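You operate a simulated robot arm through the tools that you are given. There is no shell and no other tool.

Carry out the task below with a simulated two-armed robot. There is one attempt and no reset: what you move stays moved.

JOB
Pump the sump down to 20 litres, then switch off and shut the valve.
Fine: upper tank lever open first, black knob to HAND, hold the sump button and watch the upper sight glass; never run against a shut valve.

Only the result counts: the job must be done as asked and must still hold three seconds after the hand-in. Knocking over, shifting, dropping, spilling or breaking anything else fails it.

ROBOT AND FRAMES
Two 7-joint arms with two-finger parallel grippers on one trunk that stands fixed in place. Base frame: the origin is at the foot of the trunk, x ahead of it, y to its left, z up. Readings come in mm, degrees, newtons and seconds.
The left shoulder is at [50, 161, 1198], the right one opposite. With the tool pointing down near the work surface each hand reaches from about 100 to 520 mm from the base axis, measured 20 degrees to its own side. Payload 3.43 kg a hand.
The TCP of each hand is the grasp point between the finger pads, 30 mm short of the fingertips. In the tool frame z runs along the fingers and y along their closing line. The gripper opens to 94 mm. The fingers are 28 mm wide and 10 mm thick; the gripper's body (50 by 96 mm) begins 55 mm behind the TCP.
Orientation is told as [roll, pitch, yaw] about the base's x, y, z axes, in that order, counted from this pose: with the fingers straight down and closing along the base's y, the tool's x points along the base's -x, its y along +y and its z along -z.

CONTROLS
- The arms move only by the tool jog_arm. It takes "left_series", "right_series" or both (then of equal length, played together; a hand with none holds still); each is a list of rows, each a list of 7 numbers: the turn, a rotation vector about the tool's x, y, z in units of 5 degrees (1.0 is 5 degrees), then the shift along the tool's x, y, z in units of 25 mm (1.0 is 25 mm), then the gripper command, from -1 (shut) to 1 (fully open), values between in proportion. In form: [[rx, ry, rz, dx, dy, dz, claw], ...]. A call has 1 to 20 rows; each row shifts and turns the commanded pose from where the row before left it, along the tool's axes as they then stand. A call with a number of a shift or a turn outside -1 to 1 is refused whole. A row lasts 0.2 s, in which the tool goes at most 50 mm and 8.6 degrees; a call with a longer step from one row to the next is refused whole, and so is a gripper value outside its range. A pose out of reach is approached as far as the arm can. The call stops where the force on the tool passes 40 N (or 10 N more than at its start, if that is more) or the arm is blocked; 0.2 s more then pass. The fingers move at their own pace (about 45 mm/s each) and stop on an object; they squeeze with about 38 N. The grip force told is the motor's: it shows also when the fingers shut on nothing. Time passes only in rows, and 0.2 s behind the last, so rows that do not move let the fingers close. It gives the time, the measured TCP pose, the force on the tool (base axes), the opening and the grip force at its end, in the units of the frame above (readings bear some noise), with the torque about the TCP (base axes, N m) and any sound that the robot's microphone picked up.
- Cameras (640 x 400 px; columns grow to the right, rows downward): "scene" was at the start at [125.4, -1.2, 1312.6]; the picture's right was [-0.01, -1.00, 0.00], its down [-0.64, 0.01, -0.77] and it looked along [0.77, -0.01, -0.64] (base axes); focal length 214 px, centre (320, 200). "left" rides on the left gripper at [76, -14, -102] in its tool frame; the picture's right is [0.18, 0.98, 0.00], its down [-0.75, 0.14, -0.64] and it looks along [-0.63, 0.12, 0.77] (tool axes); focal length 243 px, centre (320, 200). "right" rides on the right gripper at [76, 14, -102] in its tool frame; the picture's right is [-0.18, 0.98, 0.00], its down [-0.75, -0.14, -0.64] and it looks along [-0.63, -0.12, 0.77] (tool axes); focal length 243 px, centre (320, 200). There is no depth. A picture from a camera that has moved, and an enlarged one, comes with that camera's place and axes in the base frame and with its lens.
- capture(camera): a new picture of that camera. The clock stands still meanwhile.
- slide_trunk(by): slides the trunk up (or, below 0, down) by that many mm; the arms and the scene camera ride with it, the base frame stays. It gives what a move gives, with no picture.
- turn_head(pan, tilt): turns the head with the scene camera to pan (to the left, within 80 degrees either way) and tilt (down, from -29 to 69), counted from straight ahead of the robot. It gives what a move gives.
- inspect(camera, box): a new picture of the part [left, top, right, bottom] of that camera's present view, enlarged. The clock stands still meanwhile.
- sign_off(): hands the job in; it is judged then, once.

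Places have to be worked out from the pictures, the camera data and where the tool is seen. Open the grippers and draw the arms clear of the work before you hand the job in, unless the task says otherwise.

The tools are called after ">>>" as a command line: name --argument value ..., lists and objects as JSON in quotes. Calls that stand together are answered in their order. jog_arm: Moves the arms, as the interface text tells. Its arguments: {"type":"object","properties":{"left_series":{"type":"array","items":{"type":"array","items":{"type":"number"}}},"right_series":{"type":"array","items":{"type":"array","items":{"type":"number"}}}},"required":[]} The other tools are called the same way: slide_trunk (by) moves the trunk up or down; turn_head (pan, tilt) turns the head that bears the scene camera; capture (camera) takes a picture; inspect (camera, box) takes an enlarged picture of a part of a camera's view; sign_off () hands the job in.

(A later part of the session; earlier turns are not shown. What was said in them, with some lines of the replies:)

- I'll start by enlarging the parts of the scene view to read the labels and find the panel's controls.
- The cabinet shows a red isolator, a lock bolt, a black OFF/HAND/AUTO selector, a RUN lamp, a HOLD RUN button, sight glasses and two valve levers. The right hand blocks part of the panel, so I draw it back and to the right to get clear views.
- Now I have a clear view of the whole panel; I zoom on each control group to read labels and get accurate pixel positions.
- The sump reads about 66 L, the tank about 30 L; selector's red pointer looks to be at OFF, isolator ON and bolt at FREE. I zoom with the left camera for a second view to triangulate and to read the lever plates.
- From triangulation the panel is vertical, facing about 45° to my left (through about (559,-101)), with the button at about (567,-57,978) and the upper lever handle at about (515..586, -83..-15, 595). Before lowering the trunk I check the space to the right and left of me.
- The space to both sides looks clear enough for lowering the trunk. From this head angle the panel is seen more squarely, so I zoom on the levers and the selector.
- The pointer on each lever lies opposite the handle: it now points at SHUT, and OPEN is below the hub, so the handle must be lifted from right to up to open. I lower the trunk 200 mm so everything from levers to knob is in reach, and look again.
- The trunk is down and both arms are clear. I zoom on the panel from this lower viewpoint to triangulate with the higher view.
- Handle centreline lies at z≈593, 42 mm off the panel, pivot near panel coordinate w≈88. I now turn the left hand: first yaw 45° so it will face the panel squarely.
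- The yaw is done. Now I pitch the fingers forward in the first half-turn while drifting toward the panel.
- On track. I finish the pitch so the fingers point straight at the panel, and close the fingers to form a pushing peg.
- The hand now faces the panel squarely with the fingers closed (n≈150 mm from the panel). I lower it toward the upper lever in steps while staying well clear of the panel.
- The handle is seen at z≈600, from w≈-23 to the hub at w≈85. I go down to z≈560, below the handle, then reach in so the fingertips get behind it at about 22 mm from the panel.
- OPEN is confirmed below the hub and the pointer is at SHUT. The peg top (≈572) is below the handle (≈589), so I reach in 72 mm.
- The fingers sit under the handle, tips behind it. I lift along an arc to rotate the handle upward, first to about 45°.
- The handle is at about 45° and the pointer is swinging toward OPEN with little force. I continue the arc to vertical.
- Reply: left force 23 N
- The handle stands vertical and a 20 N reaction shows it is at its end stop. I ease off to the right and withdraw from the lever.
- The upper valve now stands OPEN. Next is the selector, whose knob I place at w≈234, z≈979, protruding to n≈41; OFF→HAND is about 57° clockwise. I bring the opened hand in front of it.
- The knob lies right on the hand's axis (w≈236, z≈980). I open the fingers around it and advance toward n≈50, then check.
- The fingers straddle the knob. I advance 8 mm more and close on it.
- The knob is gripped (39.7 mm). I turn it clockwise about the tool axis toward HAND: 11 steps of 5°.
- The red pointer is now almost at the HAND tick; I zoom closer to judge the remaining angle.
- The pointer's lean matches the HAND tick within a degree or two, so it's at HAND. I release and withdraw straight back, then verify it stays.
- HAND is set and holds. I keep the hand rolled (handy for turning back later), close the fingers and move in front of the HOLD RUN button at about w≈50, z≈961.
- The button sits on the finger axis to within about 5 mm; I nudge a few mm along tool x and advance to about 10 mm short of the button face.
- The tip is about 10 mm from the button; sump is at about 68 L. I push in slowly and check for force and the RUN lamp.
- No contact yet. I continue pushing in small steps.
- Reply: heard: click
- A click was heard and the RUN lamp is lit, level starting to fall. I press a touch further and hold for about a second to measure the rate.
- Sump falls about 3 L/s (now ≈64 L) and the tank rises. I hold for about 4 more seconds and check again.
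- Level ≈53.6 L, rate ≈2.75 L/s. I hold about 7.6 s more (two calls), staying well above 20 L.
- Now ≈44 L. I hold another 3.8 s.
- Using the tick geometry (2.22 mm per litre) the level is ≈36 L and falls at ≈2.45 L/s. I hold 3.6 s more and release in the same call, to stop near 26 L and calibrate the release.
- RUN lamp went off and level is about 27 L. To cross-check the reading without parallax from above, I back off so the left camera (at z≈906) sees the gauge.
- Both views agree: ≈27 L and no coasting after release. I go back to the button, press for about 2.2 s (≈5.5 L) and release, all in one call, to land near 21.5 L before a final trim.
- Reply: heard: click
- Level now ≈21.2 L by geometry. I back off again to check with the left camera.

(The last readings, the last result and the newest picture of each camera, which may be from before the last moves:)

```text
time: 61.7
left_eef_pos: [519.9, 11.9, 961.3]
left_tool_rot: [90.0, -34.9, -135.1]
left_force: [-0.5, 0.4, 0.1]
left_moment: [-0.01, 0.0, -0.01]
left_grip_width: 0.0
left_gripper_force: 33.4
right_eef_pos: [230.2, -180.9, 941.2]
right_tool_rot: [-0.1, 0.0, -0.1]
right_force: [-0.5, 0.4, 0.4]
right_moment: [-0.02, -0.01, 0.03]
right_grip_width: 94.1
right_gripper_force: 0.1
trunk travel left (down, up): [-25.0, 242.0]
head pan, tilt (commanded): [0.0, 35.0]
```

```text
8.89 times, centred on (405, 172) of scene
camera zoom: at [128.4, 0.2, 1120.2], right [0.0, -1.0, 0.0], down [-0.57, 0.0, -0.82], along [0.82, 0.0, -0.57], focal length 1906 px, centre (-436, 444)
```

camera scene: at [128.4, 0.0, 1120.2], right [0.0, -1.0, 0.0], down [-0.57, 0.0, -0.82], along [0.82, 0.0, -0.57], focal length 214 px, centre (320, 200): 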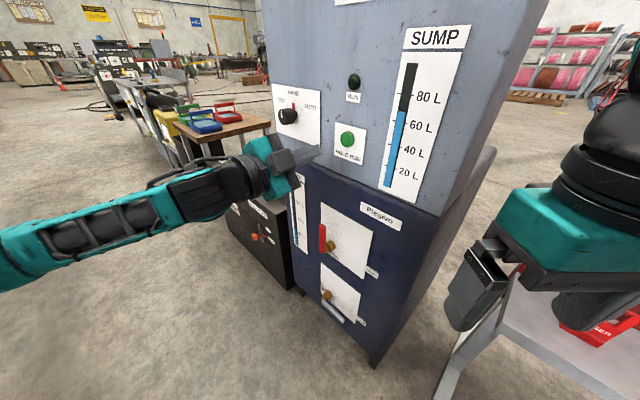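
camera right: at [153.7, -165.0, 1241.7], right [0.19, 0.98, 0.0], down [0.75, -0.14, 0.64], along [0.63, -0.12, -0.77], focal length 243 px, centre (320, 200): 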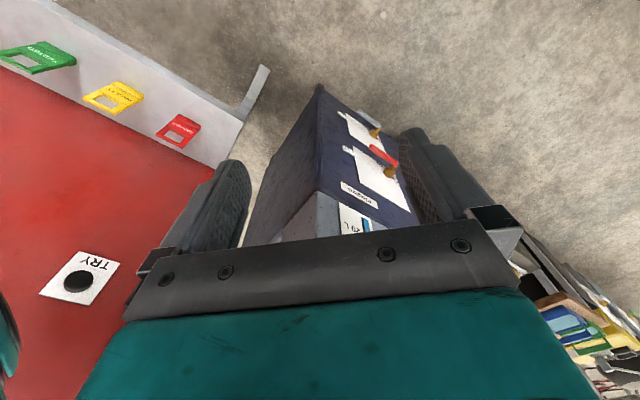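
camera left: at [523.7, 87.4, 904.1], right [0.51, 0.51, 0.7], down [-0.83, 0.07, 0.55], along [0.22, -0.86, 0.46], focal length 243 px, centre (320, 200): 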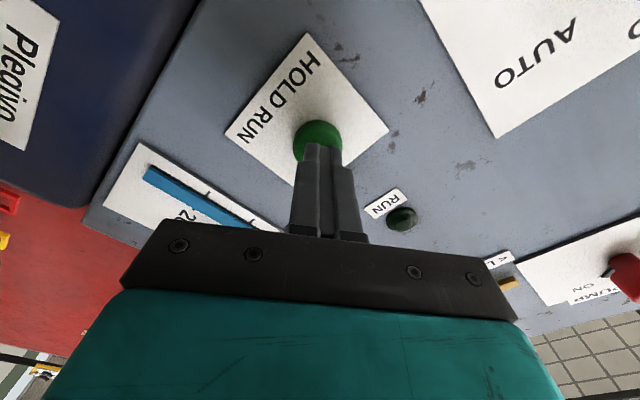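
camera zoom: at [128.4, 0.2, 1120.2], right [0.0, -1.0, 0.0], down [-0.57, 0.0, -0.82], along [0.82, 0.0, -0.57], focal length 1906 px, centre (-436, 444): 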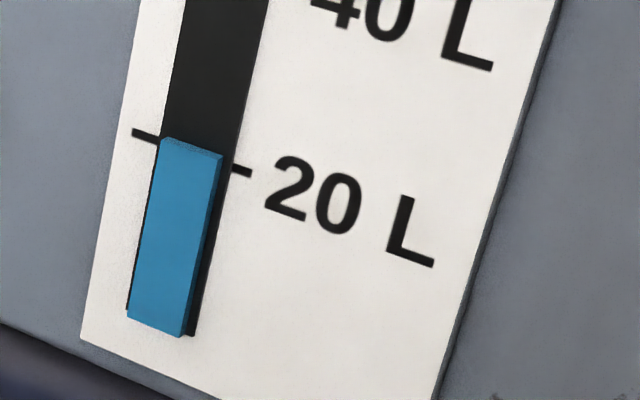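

Both views give ≈21.2 L. The last cycle (10 hold rows) drew ≈5.8 L, so one hold row should draw ≈1.3 L; I do that to land on 20 L.

>>> jog_arm --left_series '[[0, 0, 0, 0, 0, 0.8, -1], [0, 0, 0, 0, 0, 0.8, -1], [0, 0, 0, 0, 0, 0.8, -1], [0, 0, 0, 0, 0, 0, -1], [0, 0, 0, 0, 0, 0.4, -1], [0, 0, 0, 0, 0, 0, -1], [0, 0, 0, 0, 0, -0.4, -1], [0, 0, 0, 0, 0, -0.8, -1], [0, 0, 0, 0, 0, -0.8, -1], [0, 0, 0, 0, 0, -0.8, -1], [0, 0, 0, 0, 0, 0, -1]]'

>>> inspect --camera "left" --box '[180, 100, 300, 220]'

>>> inspect --camera "scene" --box '[385, 150, 425, 195]'

>>> inspect --camera "scene" --box '[270, 50, 470, 220]'

```text
time: 64.1
left_eef_pos: [522.2, 10.0, 961.3]
left_tool_rot: [90.0, -35.0, -135.0]
left_force: [-0.9, 0.3, -0.4]
left_moment: [-0.02, 0.01, 0.01]
left_grip_width: 0.1
left_gripper_force: 33.7
right_eef_pos: [230.5, -179.2, 940.6]
right_tool_rot: [-0.2, 0.0, -0.1]
right_force: [-0.8, 0.0, -0.2]
right_moment: [0.01, 0.01, 0.0]
right_grip_width: 94.1
right_gripper_force: 0.0
trunk travel left (down, up): [-25.0, 242.0]
head pan, tilt (commanded): [0.0, 35.0]
heard: click
```

```text
3.33 times, centred on (240, 160) of left
camera zoom: at [487.7, 121.3, 904.9], right [0.51, 0.51, 0.7], down [-0.83, 0.08, 0.55], along [0.22, -0.86, 0.46], focal length 809 px, centre (587, 333)
```

zoom: 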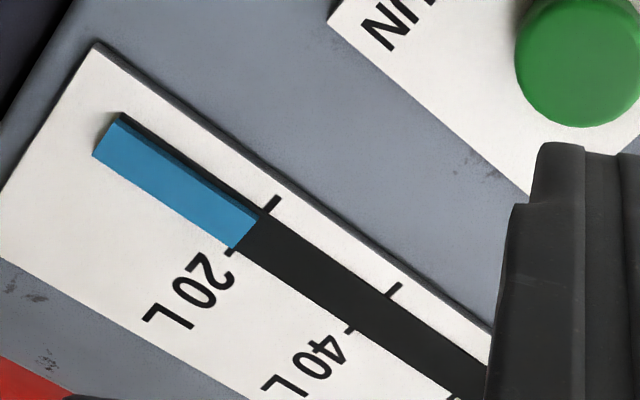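

```text
8.89 times, centred on (405, 172) of scene
camera zoom: at [128.4, 0.2, 1120.2], right [0.0, -1.0, 0.0], down [-0.57, 0.0, -0.82], along [0.82, 0.0, -0.57], focal length 1906 px, centre (-436, 444)
```

zoom: 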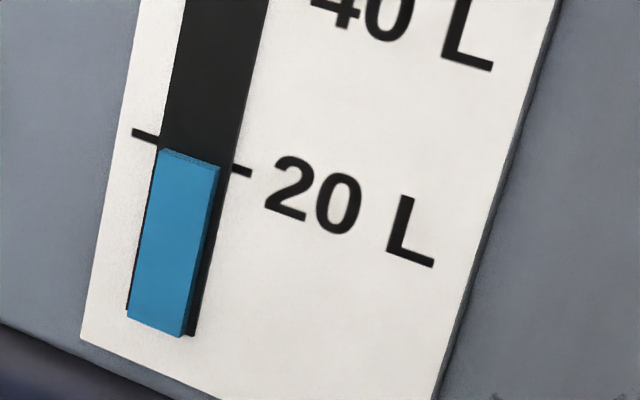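

```text
2.35 times, centred on (370, 135) of scene
camera zoom: at [128.4, 0.2, 1120.2], right [0.0, -1.0, 0.0], down [-0.57, 0.0, -0.82], along [0.82, 0.0, -0.57], focal length 505 px, centre (202, 353)
```

zoom: 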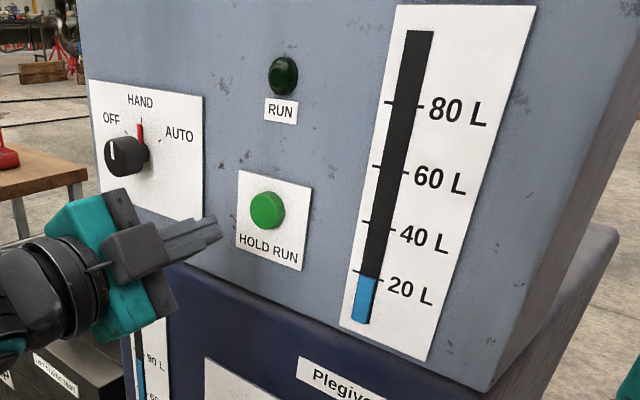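

The level reads ≈19.8–20 L, lamp off. Now I go back to the selector with the hand still rolled 55° and the fingers open, to turn it to OFF.

>>> jog_arm --left_series '[[0, 0, 0, 0.8, 0.69, -0.12, -1], [0, 0, 0, 0.8, 0.69, -0.12, -1], [0, 0, 0, 0.8, 0.69, -0.12, -0.5], [0, 0, 0, 0.8, 0.69, -0.12, 0], [0, 0, 0, 0.8, 0.69, -0.12, 0.6], [0, 0, 0, 0.8, 0.69, -0.12, 0.6], [0, 0, 0, 0.8, 0.69, -0.12, 0.6], [0, 0, 0, 0, 0, 0, 0.6]]'

>>> capture --camera "left"

>>> capture --camera "scene"

```text
time: 65.9
left_eef_pos: [636.5, 157.6, 978.1]
left_tool_rot: [90.0, -35.0, -135.0]
left_force: [0.0, -0.8, -0.2]
left_moment: [-0.03, 0.01, -0.01]
left_grip_width: 75.2
left_gripper_force: 0.0
right_eef_pos: [230.7, -178.7, 939.7]
right_tool_rot: [-0.1, 0.1, -0.1]
right_force: [0.0, 0.0, 0.1]
right_moment: [0.0, 0.01, 0.0]
right_grip_width: 94.0
right_gripper_force: 0.1
trunk travel left (down, up): [-25.0, 242.0]
head pan, tilt (commanded): [0.0, 35.0]
```

```text
taken
camera left: at [602.6, 268.2, 923.1], right [0.51, 0.51, 0.7], down [-0.83, 0.07, 0.55], along [0.22, -0.86, 0.46], focal length 243 px, centre (320, 200)
```

left: 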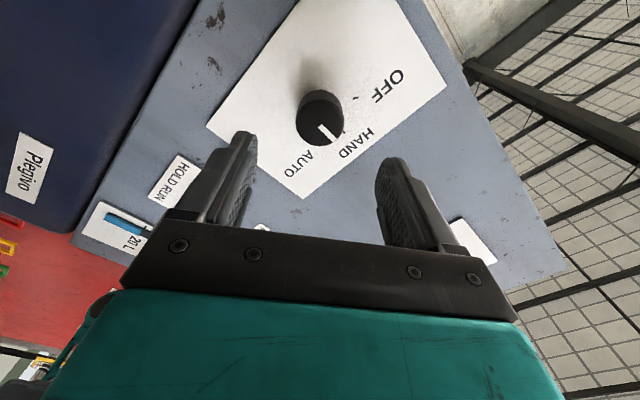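

```text
taken
camera scene: at [128.5, 0.2, 1120.2], right [0.0, -1.0, 0.0], down [-0.57, 0.0, -0.82], along [0.82, 0.0, -0.57], focal length 214 px, centre (320, 200)
```

scene: 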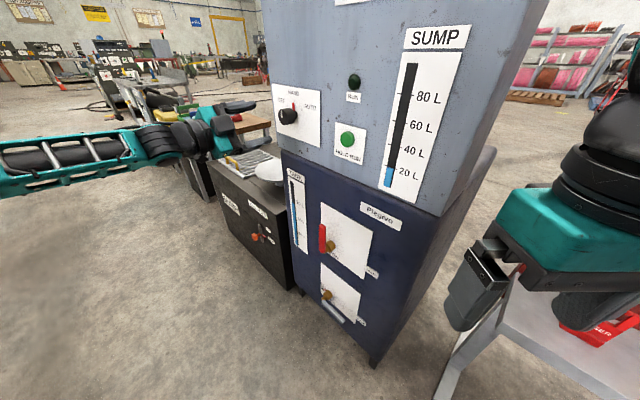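

The knob is centred between the open fingers. I advance 82 mm, close on it, and turn it 55° counter-clockwise back to OFF.

>>> jog_arm --left_series '[[0, 0, 0, -0.07, 0.03, 0.82, 0.6], [0, 0, 0, 0, 0, 0.82, 0.6], [0, 0, 0, 0, 0, 0.82, 0.6], [0, 0, 0, 0, 0, 0.8, 0.6], [0, 0, 0, 0, 0, 0, 0.4], [0, 0, 0, 0, 0, 0, 0], [0, 0, 0, 0, 0, 0, -1], [0, 0, 0, 0, 0, 0, -1], [0, 0, 0, 0, 0, 0, -1], [0, 0, 0, 0, 0, 0, -1]]'

>>> inspect --camera "scene" --box '[240, 70, 360, 160]'

```text
time: 68.1
left_eef_pos: [692.8, 97.8, 980.0]
left_tool_rot: [90.1, -35.0, -134.9]
left_force: [3.5, -1.2, 2.4]
left_moment: [0.24, 0.23, -0.2]
left_grip_width: 39.5
left_gripper_force: 45.0
right_eef_pos: [230.2, -180.6, 939.9]
right_tool_rot: [-0.1, 0.0, -0.1]
right_force: [0.2, 0.3, 0.3]
right_moment: [0.01, 0.0, -0.02]
right_grip_width: 93.9
right_gripper_force: 0.0
trunk travel left (down, up): [-25.0, 242.0]
head pan, tilt (commanded): [0.0, 35.0]
```

```text
4.44 times, centred on (300, 115) of scene
camera zoom: at [128.6, 0.0, 1120.2], right [0.0, -1.0, 0.0], down [-0.57, 0.0, -0.82], along [0.82, 0.0, -0.57], focal length 953 px, centre (409, 578)
```

zoom: 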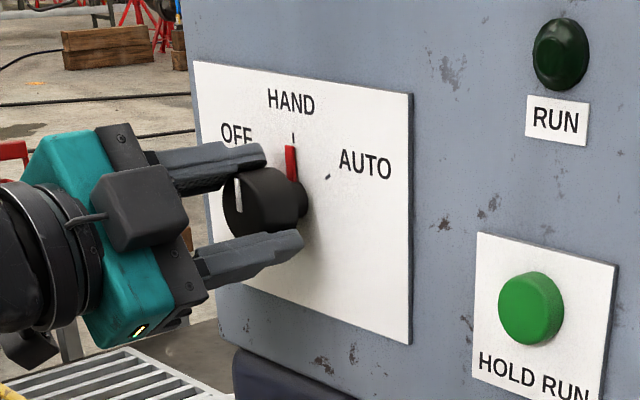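

The knob is gripped at HAND. I turn it back counter-clockwise by 55°.

>>> jog_arm --left_series '[[0, 0, -1, 0, 0, 0, -1], [0, 0, -1, 0, 0, 0, -1], [0, 0, -1, 0, 0, 0, -1], [0, 0, -1, 0, 0, 0, -1], [0, 0, -1, 0, 0, 0, -1], [0, 0, -1, 0, 0, 0, -1], [0, 0, -1, 0, 0, 0, -1], [0, 0, -1, 0, 0, 0, -1], [0, 0, -1, 0, 0, 0, -1], [0, 0, -1, 0, 0, 0, -1], [0, 0, -1, 0, 0, 0, -1], [0, 0, 0, 0, 0, 0, -1]]'

>>> inspect --camera "scene" --box '[270, 80, 340, 140]'

>>> capture --camera "left"

```text
time: 70.7
left_eef_pos: [693.7, 98.9, 980.9]
left_tool_rot: [-169.5, -89.8, 124.7]
left_force: [13.2, 3.6, 16.4]
left_moment: [0.23, 0.21, 0.03]
left_grip_width: 39.6
left_gripper_force: 44.6
right_eef_pos: [230.1, -180.5, 939.9]
right_tool_rot: [-0.2, -0.1, -0.1]
right_force: [0.4, 1.1, 0.0]
right_moment: [0.03, -0.02, 0.01]
right_grip_width: 94.3
right_gripper_force: 0.1
trunk travel left (down, up): [-25.0, 242.0]
head pan, tilt (commanded): [0.0, 35.0]
```

```text
6.67 times, centred on (305, 110) of scene
camera zoom: at [128.2, 0.1, 1120.3], right [0.0, -1.0, 0.0], down [-0.57, 0.0, -0.82], along [0.82, 0.0, -0.57], focal length 1430 px, centre (420, 800)
```

zoom: 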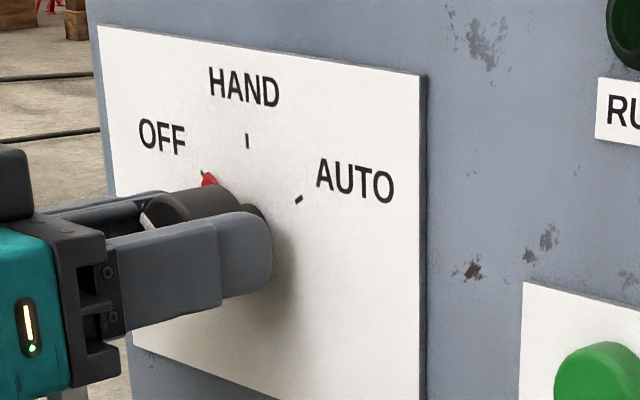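

```text
taken
camera left: at [611.6, 160.4, 904.2], right [0.69, 0.7, -0.18], down [-0.36, 0.56, 0.75], along [0.63, -0.46, 0.63], focal length 243 px, centre (320, 200)
```

left: 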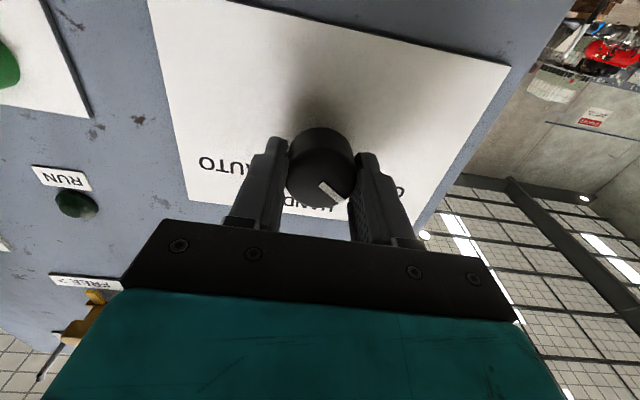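

The pointer is back by the OFF tick. I release, back away and verify its position closely.

>>> jog_arm --left_series '[[0, 0, 0, 0, 0, 0, -0.1], [0, 0, 0, 0, 0, 0, 0.4], [0, 0, 0, 0, 0, 0, 0.6], [0, 0, 0, 0, 0, -0.8, 0.6], [0, 0, 0, 0, 0, -0.8, 0.6], [0, 0, 0, 0, 0, -0.8, 0.6], [0, 0, 0, 0, 0, -0.8, 0.6], [0, 0, 0, 0, 0, 0, 0.6]]'

>>> inspect --camera "scene" --box '[270, 80, 340, 140]'

>>> inspect --camera "left" --box '[220, 40, 440, 190]'

```text
time: 72.5
left_eef_pos: [637.3, 154.3, 978.0]
left_tool_rot: [-130.5, -90.0, 85.6]
left_force: [-0.6, 0.4, 0.5]
left_moment: [-0.01, -0.03, -0.03]
left_grip_width: 75.2
left_gripper_force: 0.0
right_eef_pos: [229.9, -180.4, 939.2]
right_tool_rot: [-0.1, -0.1, -0.1]
right_force: [0.6, 0.4, 0.0]
right_moment: [-0.03, -0.01, 0.01]
right_grip_width: 93.9
right_gripper_force: 0.2
trunk travel left (down, up): [-25.0, 242.0]
head pan, tilt (commanded): [0.0, 35.0]
```

```text
6.67 times, centred on (305, 110) of scene
camera zoom: at [128.4, 0.2, 1120.2], right [0.0, -1.0, 0.0], down [-0.57, 0.0, -0.82], along [0.82, 0.0, -0.57], focal length 1430 px, centre (420, 800)
```

zoom: 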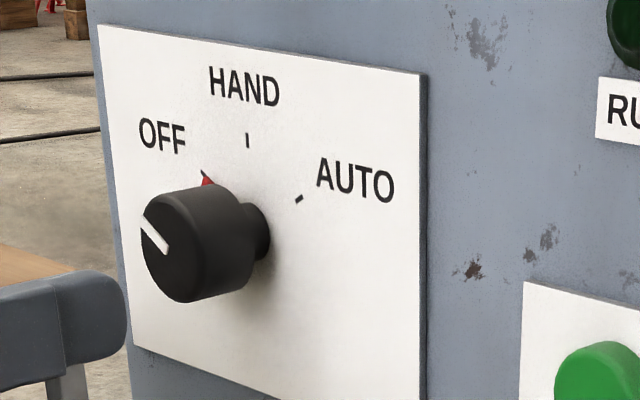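

```text
2.67 times, centred on (330, 115) of left
camera zoom: at [554.2, 217.4, 901.8], right [0.7, 0.69, -0.18], down [-0.35, 0.55, 0.75], along [0.63, -0.46, 0.63], focal length 647 px, centre (293, 427)
```

zoom: 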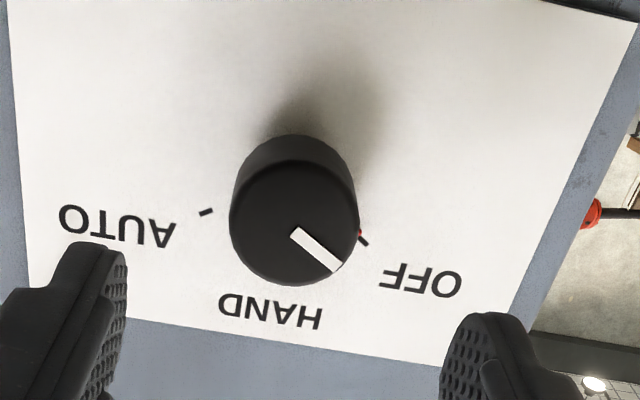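

The pointer looks back at OFF; I take the identical zoom box as at the start for a direct comparison.

>>> inspect --camera "scene" --box '[260, 70, 380, 170]'

>>> inspect --camera "scene" --box '[275, 90, 305, 115]'

```text
4.00 times, centred on (320, 120) of scene
camera zoom: at [128.4, 0.2, 1120.2], right [0.0, -1.0, 0.0], down [-0.57, 0.0, -0.82], along [0.82, 0.0, -0.57], focal length 858 px, centre (320, 520)
```

zoom: 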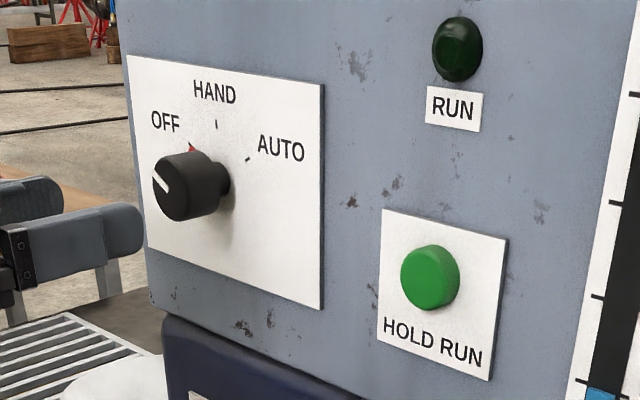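

```text
16.00 times, centred on (290, 102) of scene
camera zoom: at [128.4, 0.2, 1120.2], right [0.0, -1.0, 0.0], down [-0.57, 0.0, -0.82], along [0.82, 0.0, -0.57], focal length 3432 px, centre (800, 1760)
```

zoom: 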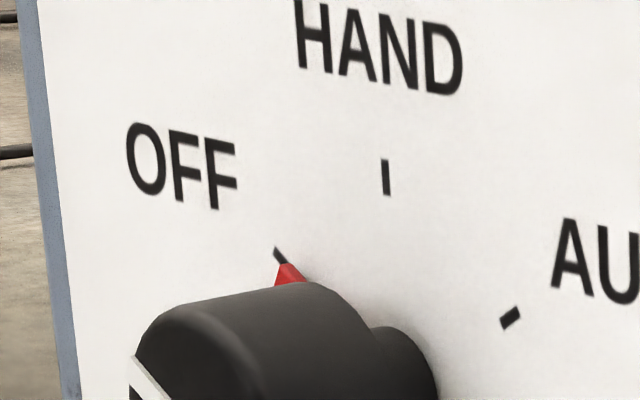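

The knob is back exactly as it was at OFF. Now I close the fingers and move down to the left side of the upright valve handle (w≈124, z≈667), staying off the panel.

>>> jog_arm --left_series '[[0, 0, 0, 0.957, -0.345, 0, 0.3], [0, 0, 0, 0.957, -0.345, 0, -0.5], [0, 0, 0, 0.957, -0.345, 0, -1], [0, 0, 0, 0.957, -0.345, 0, -1], [0, 0, 0, 0.957, -0.345, 0, -1], [0, 0, 0, 0.957, -0.345, 0, -1], [0, 0, 0, 0.957, -0.345, 0, -1], [0, 0, 0, 0.957, -0.345, 0, -1], [0, 0, 0, 0.957, -0.345, 0, -1], [0, 0, 0, 0.957, -0.345, 0, -1], [0, 0, 0, 0.957, -0.345, 0, -1], [0, 0, 0, 0.957, -0.345, 0, -1], [0, 0, 0, 0.957, -0.345, 0, -1], [0, 0, 0, 0, 0, 0, -1]]'

>>> capture --camera "left"

>>> inspect --camera "scene" --box '[240, 150, 420, 320]'

```text
time: 75.5
left_eef_pos: [557.7, 75.6, 667.3]
left_tool_rot: [163.9, -89.9, 151.2]
left_force: [0.0, -0.4, 0.0]
left_moment: [0.02, 0.01, -0.02]
left_grip_width: 0.0
left_gripper_force: 33.0
right_eef_pos: [230.3, -180.3, 940.6]
right_tool_rot: [-0.1, -0.2, 0.0]
right_force: [0.6, -0.1, 0.7]
right_moment: [0.0, -0.04, -0.01]
right_grip_width: 94.1
right_gripper_force: 0.1
trunk travel left (down, up): [-25.0, 242.0]
head pan, tilt (commanded): [0.0, 35.0]
```

```text
taken
camera left: at [475.3, 138.5, 591.5], right [0.7, 0.69, -0.18], down [-0.35, 0.55, 0.75], along [0.63, -0.46, 0.63], focal length 243 px, centre (320, 200)
```

left: 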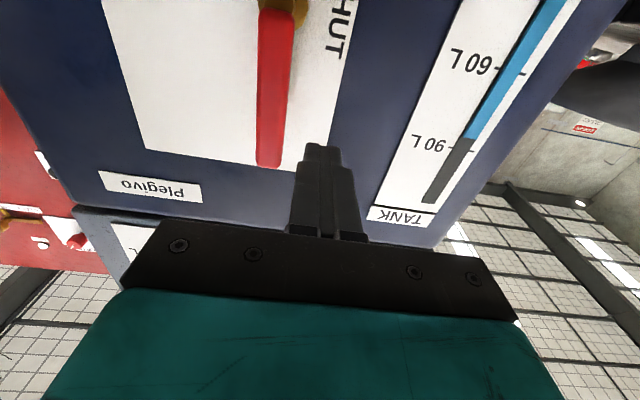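

```text
2.35 times, centred on (330, 235) of scene
camera zoom: at [128.5, 0.1, 1120.2], right [0.0, -1.0, 0.0], down [-0.57, 0.0, -0.82], along [0.82, 0.0, -0.57], focal length 505 px, centre (296, 118)
```

zoom: 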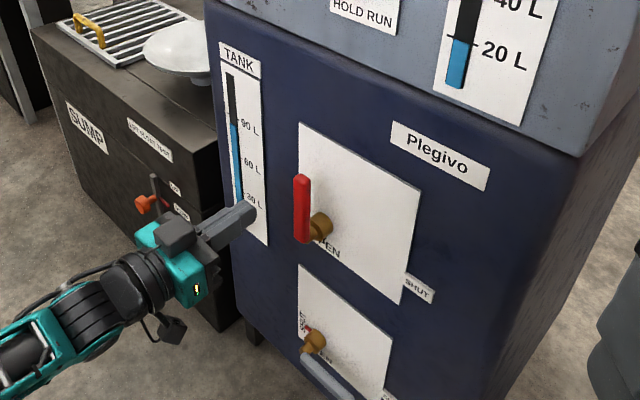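

The peg is about 20 mm left of the handle (handle at w≈88). I advance to the depth behind the handle.

>>> jog_arm --left_series '[[0, 0, 0, 0, 0, 0.73, -1], [0, 0, 0, 0, 0, 0.73, -1], [0, 0, 0, 0, 0, 0.73, -1], [0, 0, 0, 0, 0, 0.73, -1], [0, 0, 0, 0, 0, 0, -1]]'

>>> capture --camera "left"

>>> inspect --camera "scene" --box '[260, 190, 420, 320]'

```text
time: 76.7
left_eef_pos: [608.7, 24.3, 668.2]
left_tool_rot: [55.4, -90.0, -100.5]
left_force: [-0.7, 0.3, 0.1]
left_moment: [0.01, 0.01, 0.0]
left_grip_width: 0.2
left_gripper_force: 32.6
right_eef_pos: [230.4, -180.8, 940.4]
right_tool_rot: [0.1, -0.1, -0.1]
right_force: [-1.1, -0.3, 0.4]
right_moment: [-0.03, 0.03, 0.0]
right_grip_width: 94.0
right_gripper_force: 0.1
trunk travel left (down, up): [-25.0, 242.0]
head pan, tilt (commanded): [0.0, 35.0]
```

```text
taken
camera left: at [527.0, 87.2, 592.8], right [0.7, 0.69, -0.18], down [-0.35, 0.55, 0.75], along [0.63, -0.46, 0.63], focal length 243 px, centre (320, 200)
```

left: 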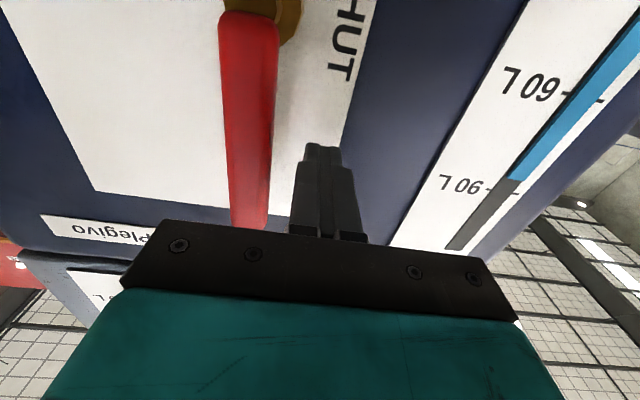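

```text
3.08 times, centred on (340, 255) of scene
camera zoom: at [128.5, 0.0, 1120.2], right [0.0, -1.0, 0.0], down [-0.57, 0.0, -0.82], along [0.82, 0.0, -0.57], focal length 660 px, centre (258, 31)
```

zoom: 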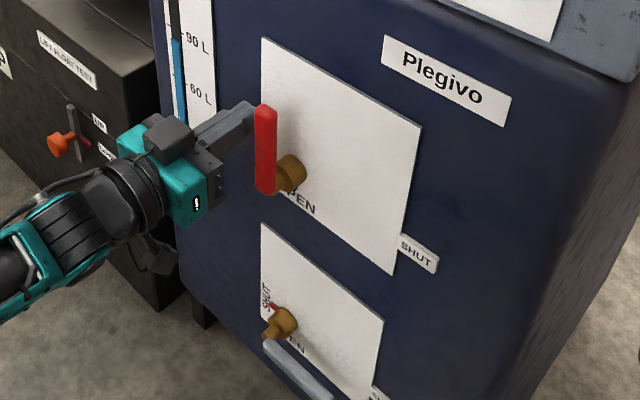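

The fingers are to the left of the handle at the right depth. I push right along the arc, first to about 45°.

>>> jog_arm --left_series '[[0, 0, 0, 0.02, -0.36, 0, -1], [0, 0, 0, 0.02, -0.36, 0, -1], [0, 0, 0, -0.07, -0.302, 0, -1], [0, 0, 0, -0.07, -0.302, 0, -1], [0, 0, 0, 0.004, -0.33, 0, -1], [0, 0, 0, 0.004, -0.33, 0, -1], [0, 0, 0, 0.096, -0.342, 0, -1], [0, 0, 0, 0.096, -0.342, 0, -1]]'

>>> inspect --camera "scene" --box '[260, 190, 420, 320]'

>>> capture --camera "left"

```text
time: 78.5
left_eef_pos: [561.1, -23.9, 664.7]
left_tool_rot: [-61.7, -89.9, 16.7]
left_force: [-0.3, -0.1, 0.4]
left_moment: [0.03, -0.02, 0.0]
left_grip_width: 0.0
left_gripper_force: 32.6
right_eef_pos: [230.4, -179.7, 939.6]
right_tool_rot: [0.0, -0.1, -0.1]
right_force: [1.0, -0.1, -0.1]
right_moment: [0.01, -0.01, 0.01]
right_grip_width: 93.9
right_gripper_force: 0.1
trunk travel left (down, up): [-25.0, 242.0]
head pan, tilt (commanded): [0.0, 35.0]
```

```text
3.08 times, centred on (340, 255) of scene
camera zoom: at [128.5, 0.1, 1120.2], right [0.0, -1.0, 0.0], down [-0.57, 0.0, -0.82], along [0.82, 0.0, -0.57], focal length 660 px, centre (258, 31)
```

zoom: 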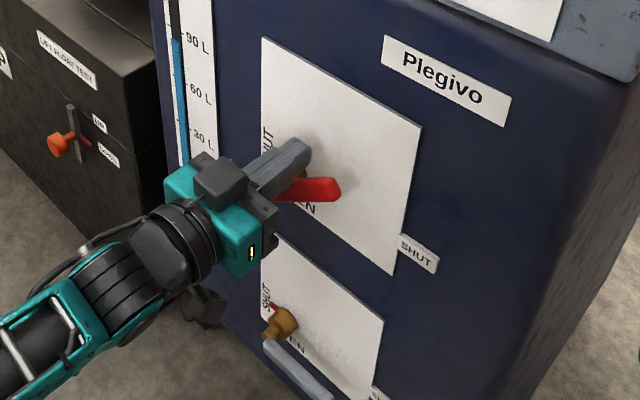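

```text
taken
camera left: at [479.5, 39.0, 588.9], right [0.69, 0.69, -0.18], down [-0.35, 0.55, 0.75], along [0.63, -0.46, 0.63], focal length 243 px, centre (320, 200)
```

left: 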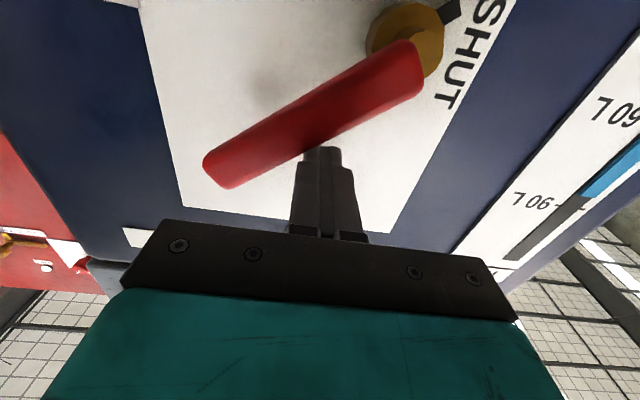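

The handle follows. I continue the arc down to horizontal, plus a few mm to reach the end stop.

>>> jog_arm --left_series '[[0, 0, 0, 0.198, -0.322, 0, -1], [0, 0, 0, 0.198, -0.322, 0, -1], [0, 0, 0, 0.296, -0.268, 0, -1], [0, 0, 0, 0.296, -0.268, 0, -1], [0, 0, 0, 0.376, -0.176, 0, -1], [0, 0, 0, 0.376, -0.176, 0, -1], [0, 0, 0, 0.16, 0, 0, -1]]'

>>> inspect --camera "scene" --box '[260, 190, 420, 320]'

>>> capture --camera "left"

```text
time: 80.1
left_eef_pos: [536.8, -51.7, 626.2]
left_tool_rot: [167.7, -89.0, 147.2]
left_force: [-2.5, 10.9, 25.1]
left_moment: [0.33, -0.06, 0.05]
left_grip_width: 0.2
left_gripper_force: 32.9
right_eef_pos: [228.5, -179.4, 941.5]
right_tool_rot: [-0.2, -0.2, -0.2]
right_force: [-1.0, -0.4, 0.4]
right_moment: [-0.01, -0.01, -0.01]
right_grip_width: 93.8
right_gripper_force: 0.1
trunk travel left (down, up): [-25.0, 242.0]
head pan, tilt (commanded): [0.0, 35.0]
```

```text
3.08 times, centred on (340, 255) of scene
camera zoom: at [126.5, 0.8, 1120.9], right [0.0, -1.0, 0.0], down [-0.57, 0.0, -0.82], along [0.82, 0.0, -0.57], focal length 660 px, centre (258, 31)
```

zoom: 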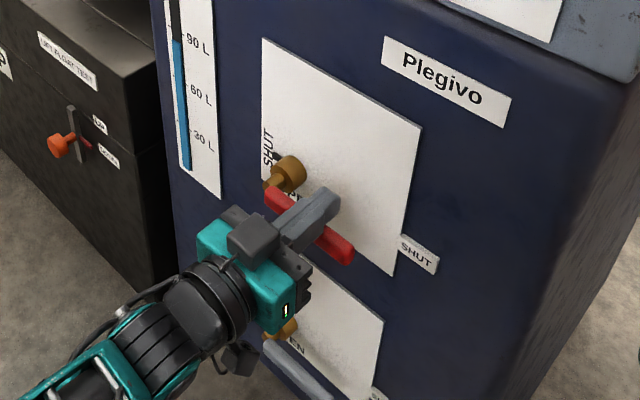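

```text
taken
camera left: at [455.5, 10.7, 547.3], right [0.7, 0.69, -0.18], down [-0.36, 0.56, 0.74], along [0.62, -0.45, 0.64], focal length 243 px, centre (320, 200)
```

left: 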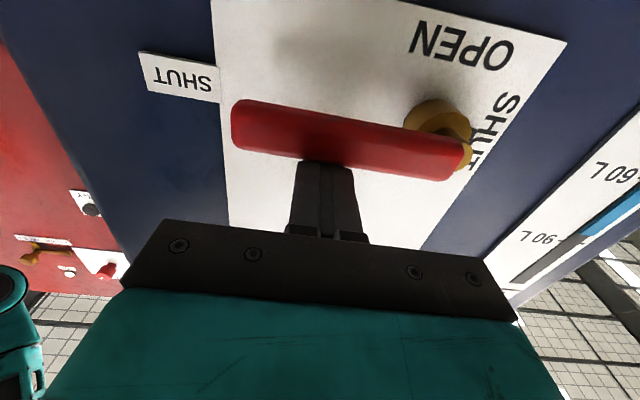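

The handle is horizontal at SHUT with a 25 N reaction from the stop. I ease up off the handle and withdraw, then verify.

>>> jog_arm --left_series '[[0, 0, 0, -0.6, 0, 0, -1], [0, 0, 0, -0.6, 0, 0, -1], [0, 0, 0, 0, 0, -0.8, -1], [0, 0, 0, 0, 0, -0.8, -1], [0, 0, 0, 0, 0, -0.8, -1], [0, 0, 0, 0, 0, -0.8, -1], [0, 0, 0, 0, 0, -0.8, -1], [0, 0, 0, 0, 0, 0, -1]]'

>>> inspect --camera "scene" --box '[260, 190, 420, 320]'

>>> capture --camera "left"

>>> inspect --camera "scene" --box '[270, 50, 470, 220]'

```text
time: 81.9
left_eef_pos: [463.7, 21.5, 650.4]
left_tool_rot: [172.3, -90.0, 142.7]
left_force: [0.5, 0.1, 0.6]
left_moment: [-0.03, -0.02, 0.01]
left_grip_width: 0.0
left_gripper_force: 32.7
right_eef_pos: [229.8, -178.6, 941.4]
right_tool_rot: [0.0, 0.0, -0.1]
right_force: [-0.6, -0.3, 0.2]
right_moment: [0.0, -0.01, 0.0]
right_grip_width: 93.8
right_gripper_force: 0.0
trunk travel left (down, up): [-25.0, 242.0]
head pan, tilt (commanded): [0.0, 35.0]
```

```text
3.08 times, centred on (340, 255) of scene
camera zoom: at [128.4, 0.2, 1120.2], right [0.0, -1.0, 0.0], down [-0.57, 0.0, -0.82], along [0.82, 0.0, -0.57], focal length 660 px, centre (258, 31)
```

zoom: 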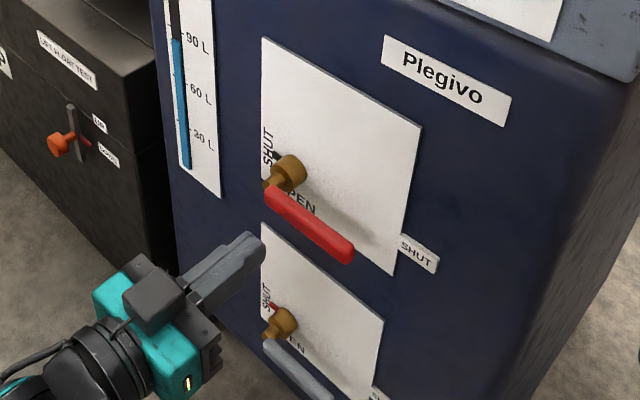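

```text
taken
camera left: at [382.1, 83.2, 573.5], right [0.7, 0.69, -0.18], down [-0.35, 0.55, 0.75], along [0.63, -0.46, 0.63], focal length 243 px, centre (320, 200)
```

left: 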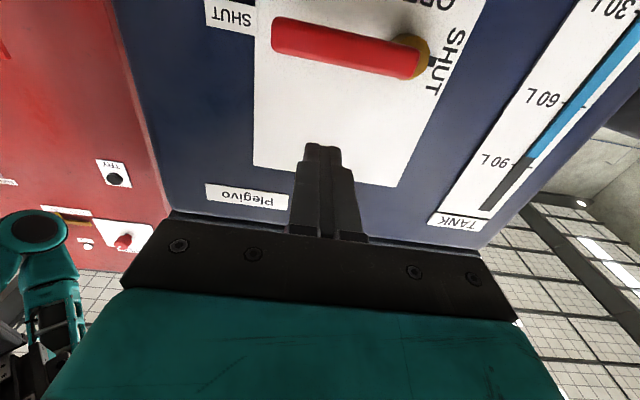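

```text
2.35 times, centred on (370, 135) of scene
camera zoom: at [128.4, 0.2, 1120.2], right [0.0, -1.0, 0.0], down [-0.57, 0.0, -0.82], along [0.82, 0.0, -0.57], focal length 505 px, centre (202, 353)
```

zoom: 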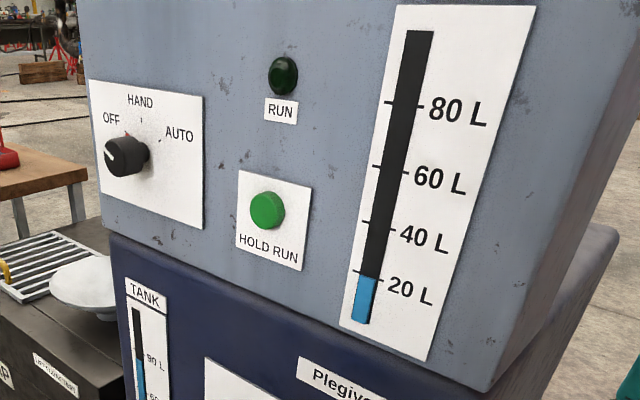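

Lever is at SHUT, selector at OFF, lamp dark. I recheck the sump level and the shut pointer closely, then draw the arm clear with the gripper open.

>>> inspect --camera "scene" --box '[385, 150, 425, 195]'

>>> inspect --camera "scene" --box '[310, 220, 390, 280]'

>>> jog_arm --left_series '[[0, 0, 0, 0, 0.3, -0.9, -1], [0, 0, 0, 0, 0.3, -0.9, -0.5], [0, 0, 0, 0, 0.3, -0.9, 0], [0, 0, 0, 0, 0.3, -0.9, 0.5], [0, 0, 0, 0, 0.3, -0.9, 1], [0, 0, 0, -0.6, 0.3, -0.3, 1], [0, 0, 0, -0.8, 0, 0, 1], [0, 0, 0, -0.8, 0, 0, 1], [0, 0, 0, -0.8, 0, 0, 1], [0, 0, 0, 0, 0, 0, 1]]'

>>> capture --camera "scene"

```text
8.89 times, centred on (405, 172) of scene
camera zoom: at [128.4, 0.2, 1120.2], right [0.0, -1.0, 0.0], down [-0.57, 0.0, -0.82], along [0.82, 0.0, -0.57], focal length 1906 px, centre (-436, 444)
```

zoom: 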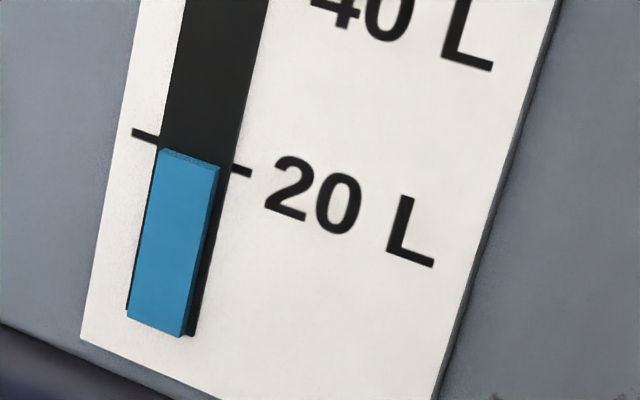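

```text
6.67 times, centred on (350, 250) of scene
camera zoom: at [128.4, 0.2, 1120.2], right [0.0, -1.0, 0.0], down [-0.57, 0.0, -0.82], along [0.82, 0.0, -0.57], focal length 1430 px, centre (120, -133)
```

zoom: 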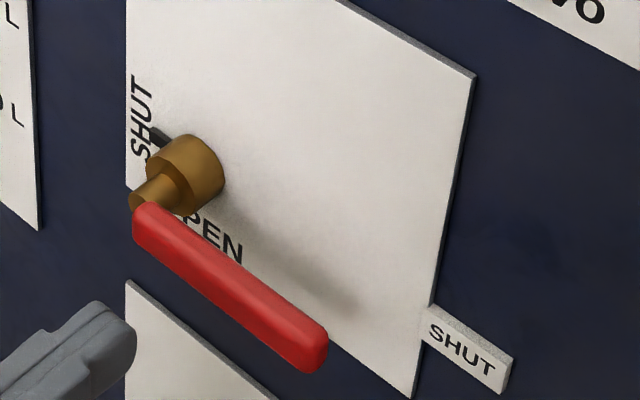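

```text
time: 84.1
left_eef_pos: [410.2, 135.5, 724.4]
left_tool_rot: [-17.4, -90.0, -27.4]
left_force: [-0.1, 0.3, -0.5]
left_moment: [-0.02, 0.01, 0.03]
left_grip_width: 94.2
left_gripper_force: 0.1
right_eef_pos: [229.9, -180.0, 939.4]
right_tool_rot: [-0.2, -0.1, -0.1]
right_force: [0.6, -0.7, 0.9]
right_moment: [0.02, 0.0, 0.03]
right_grip_width: 94.0
right_gripper_force: 0.1
trunk travel left (down, up): [-25.0, 242.0]
head pan, tilt (commanded): [0.0, 35.0]
```

```text
taken
camera scene: at [128.4, 0.1, 1120.2], right [0.0, -1.0, 0.0], down [-0.57, 0.0, -0.82], along [0.82, 0.0, -0.57], focal length 214 px, centre (320, 200)
```

scene: 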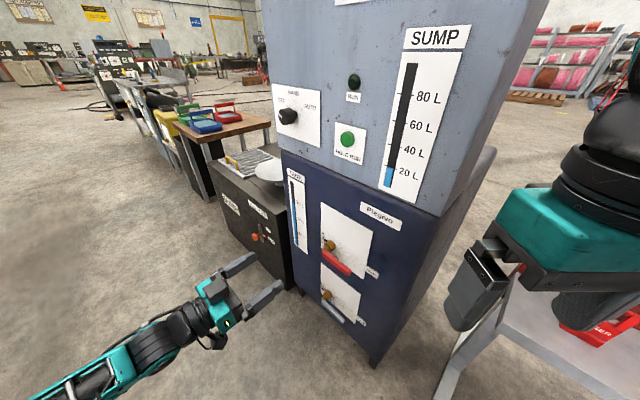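

The level is steady at about 20 L. The handle end is at the same pixel as when it was first shut, the selector is at OFF and the RUN lamp is out. Both arms are clear with grippers open, so I hand the job in.

>>> sign_off

```text
The job is handed in.
```

The sump is pumped down to about 20 litres, the selector is back at OFF and the upper tank valve is shut.

- **Order followed:** I opened the upper lever first, turned the black knob to HAND, then held the sump button while watching the upper sight glass. The pump never ran against a shut valve.
- **Level:** it went from about 68 L to between 19.6 and 20.1 L, read from the sight glass. The final reading came from two camera angles, and it had not moved when I checked again after switching off and shutting the valve.
- **End state:** the RUN lamp is out and the lever is back where it was when first shut. I left the red isolator ON, as I found it, taking "switch off" to mean the black knob.
- **Arms:** both are clear of the panel with the grippers open. I saw nothing else knocked, moved or spilled.
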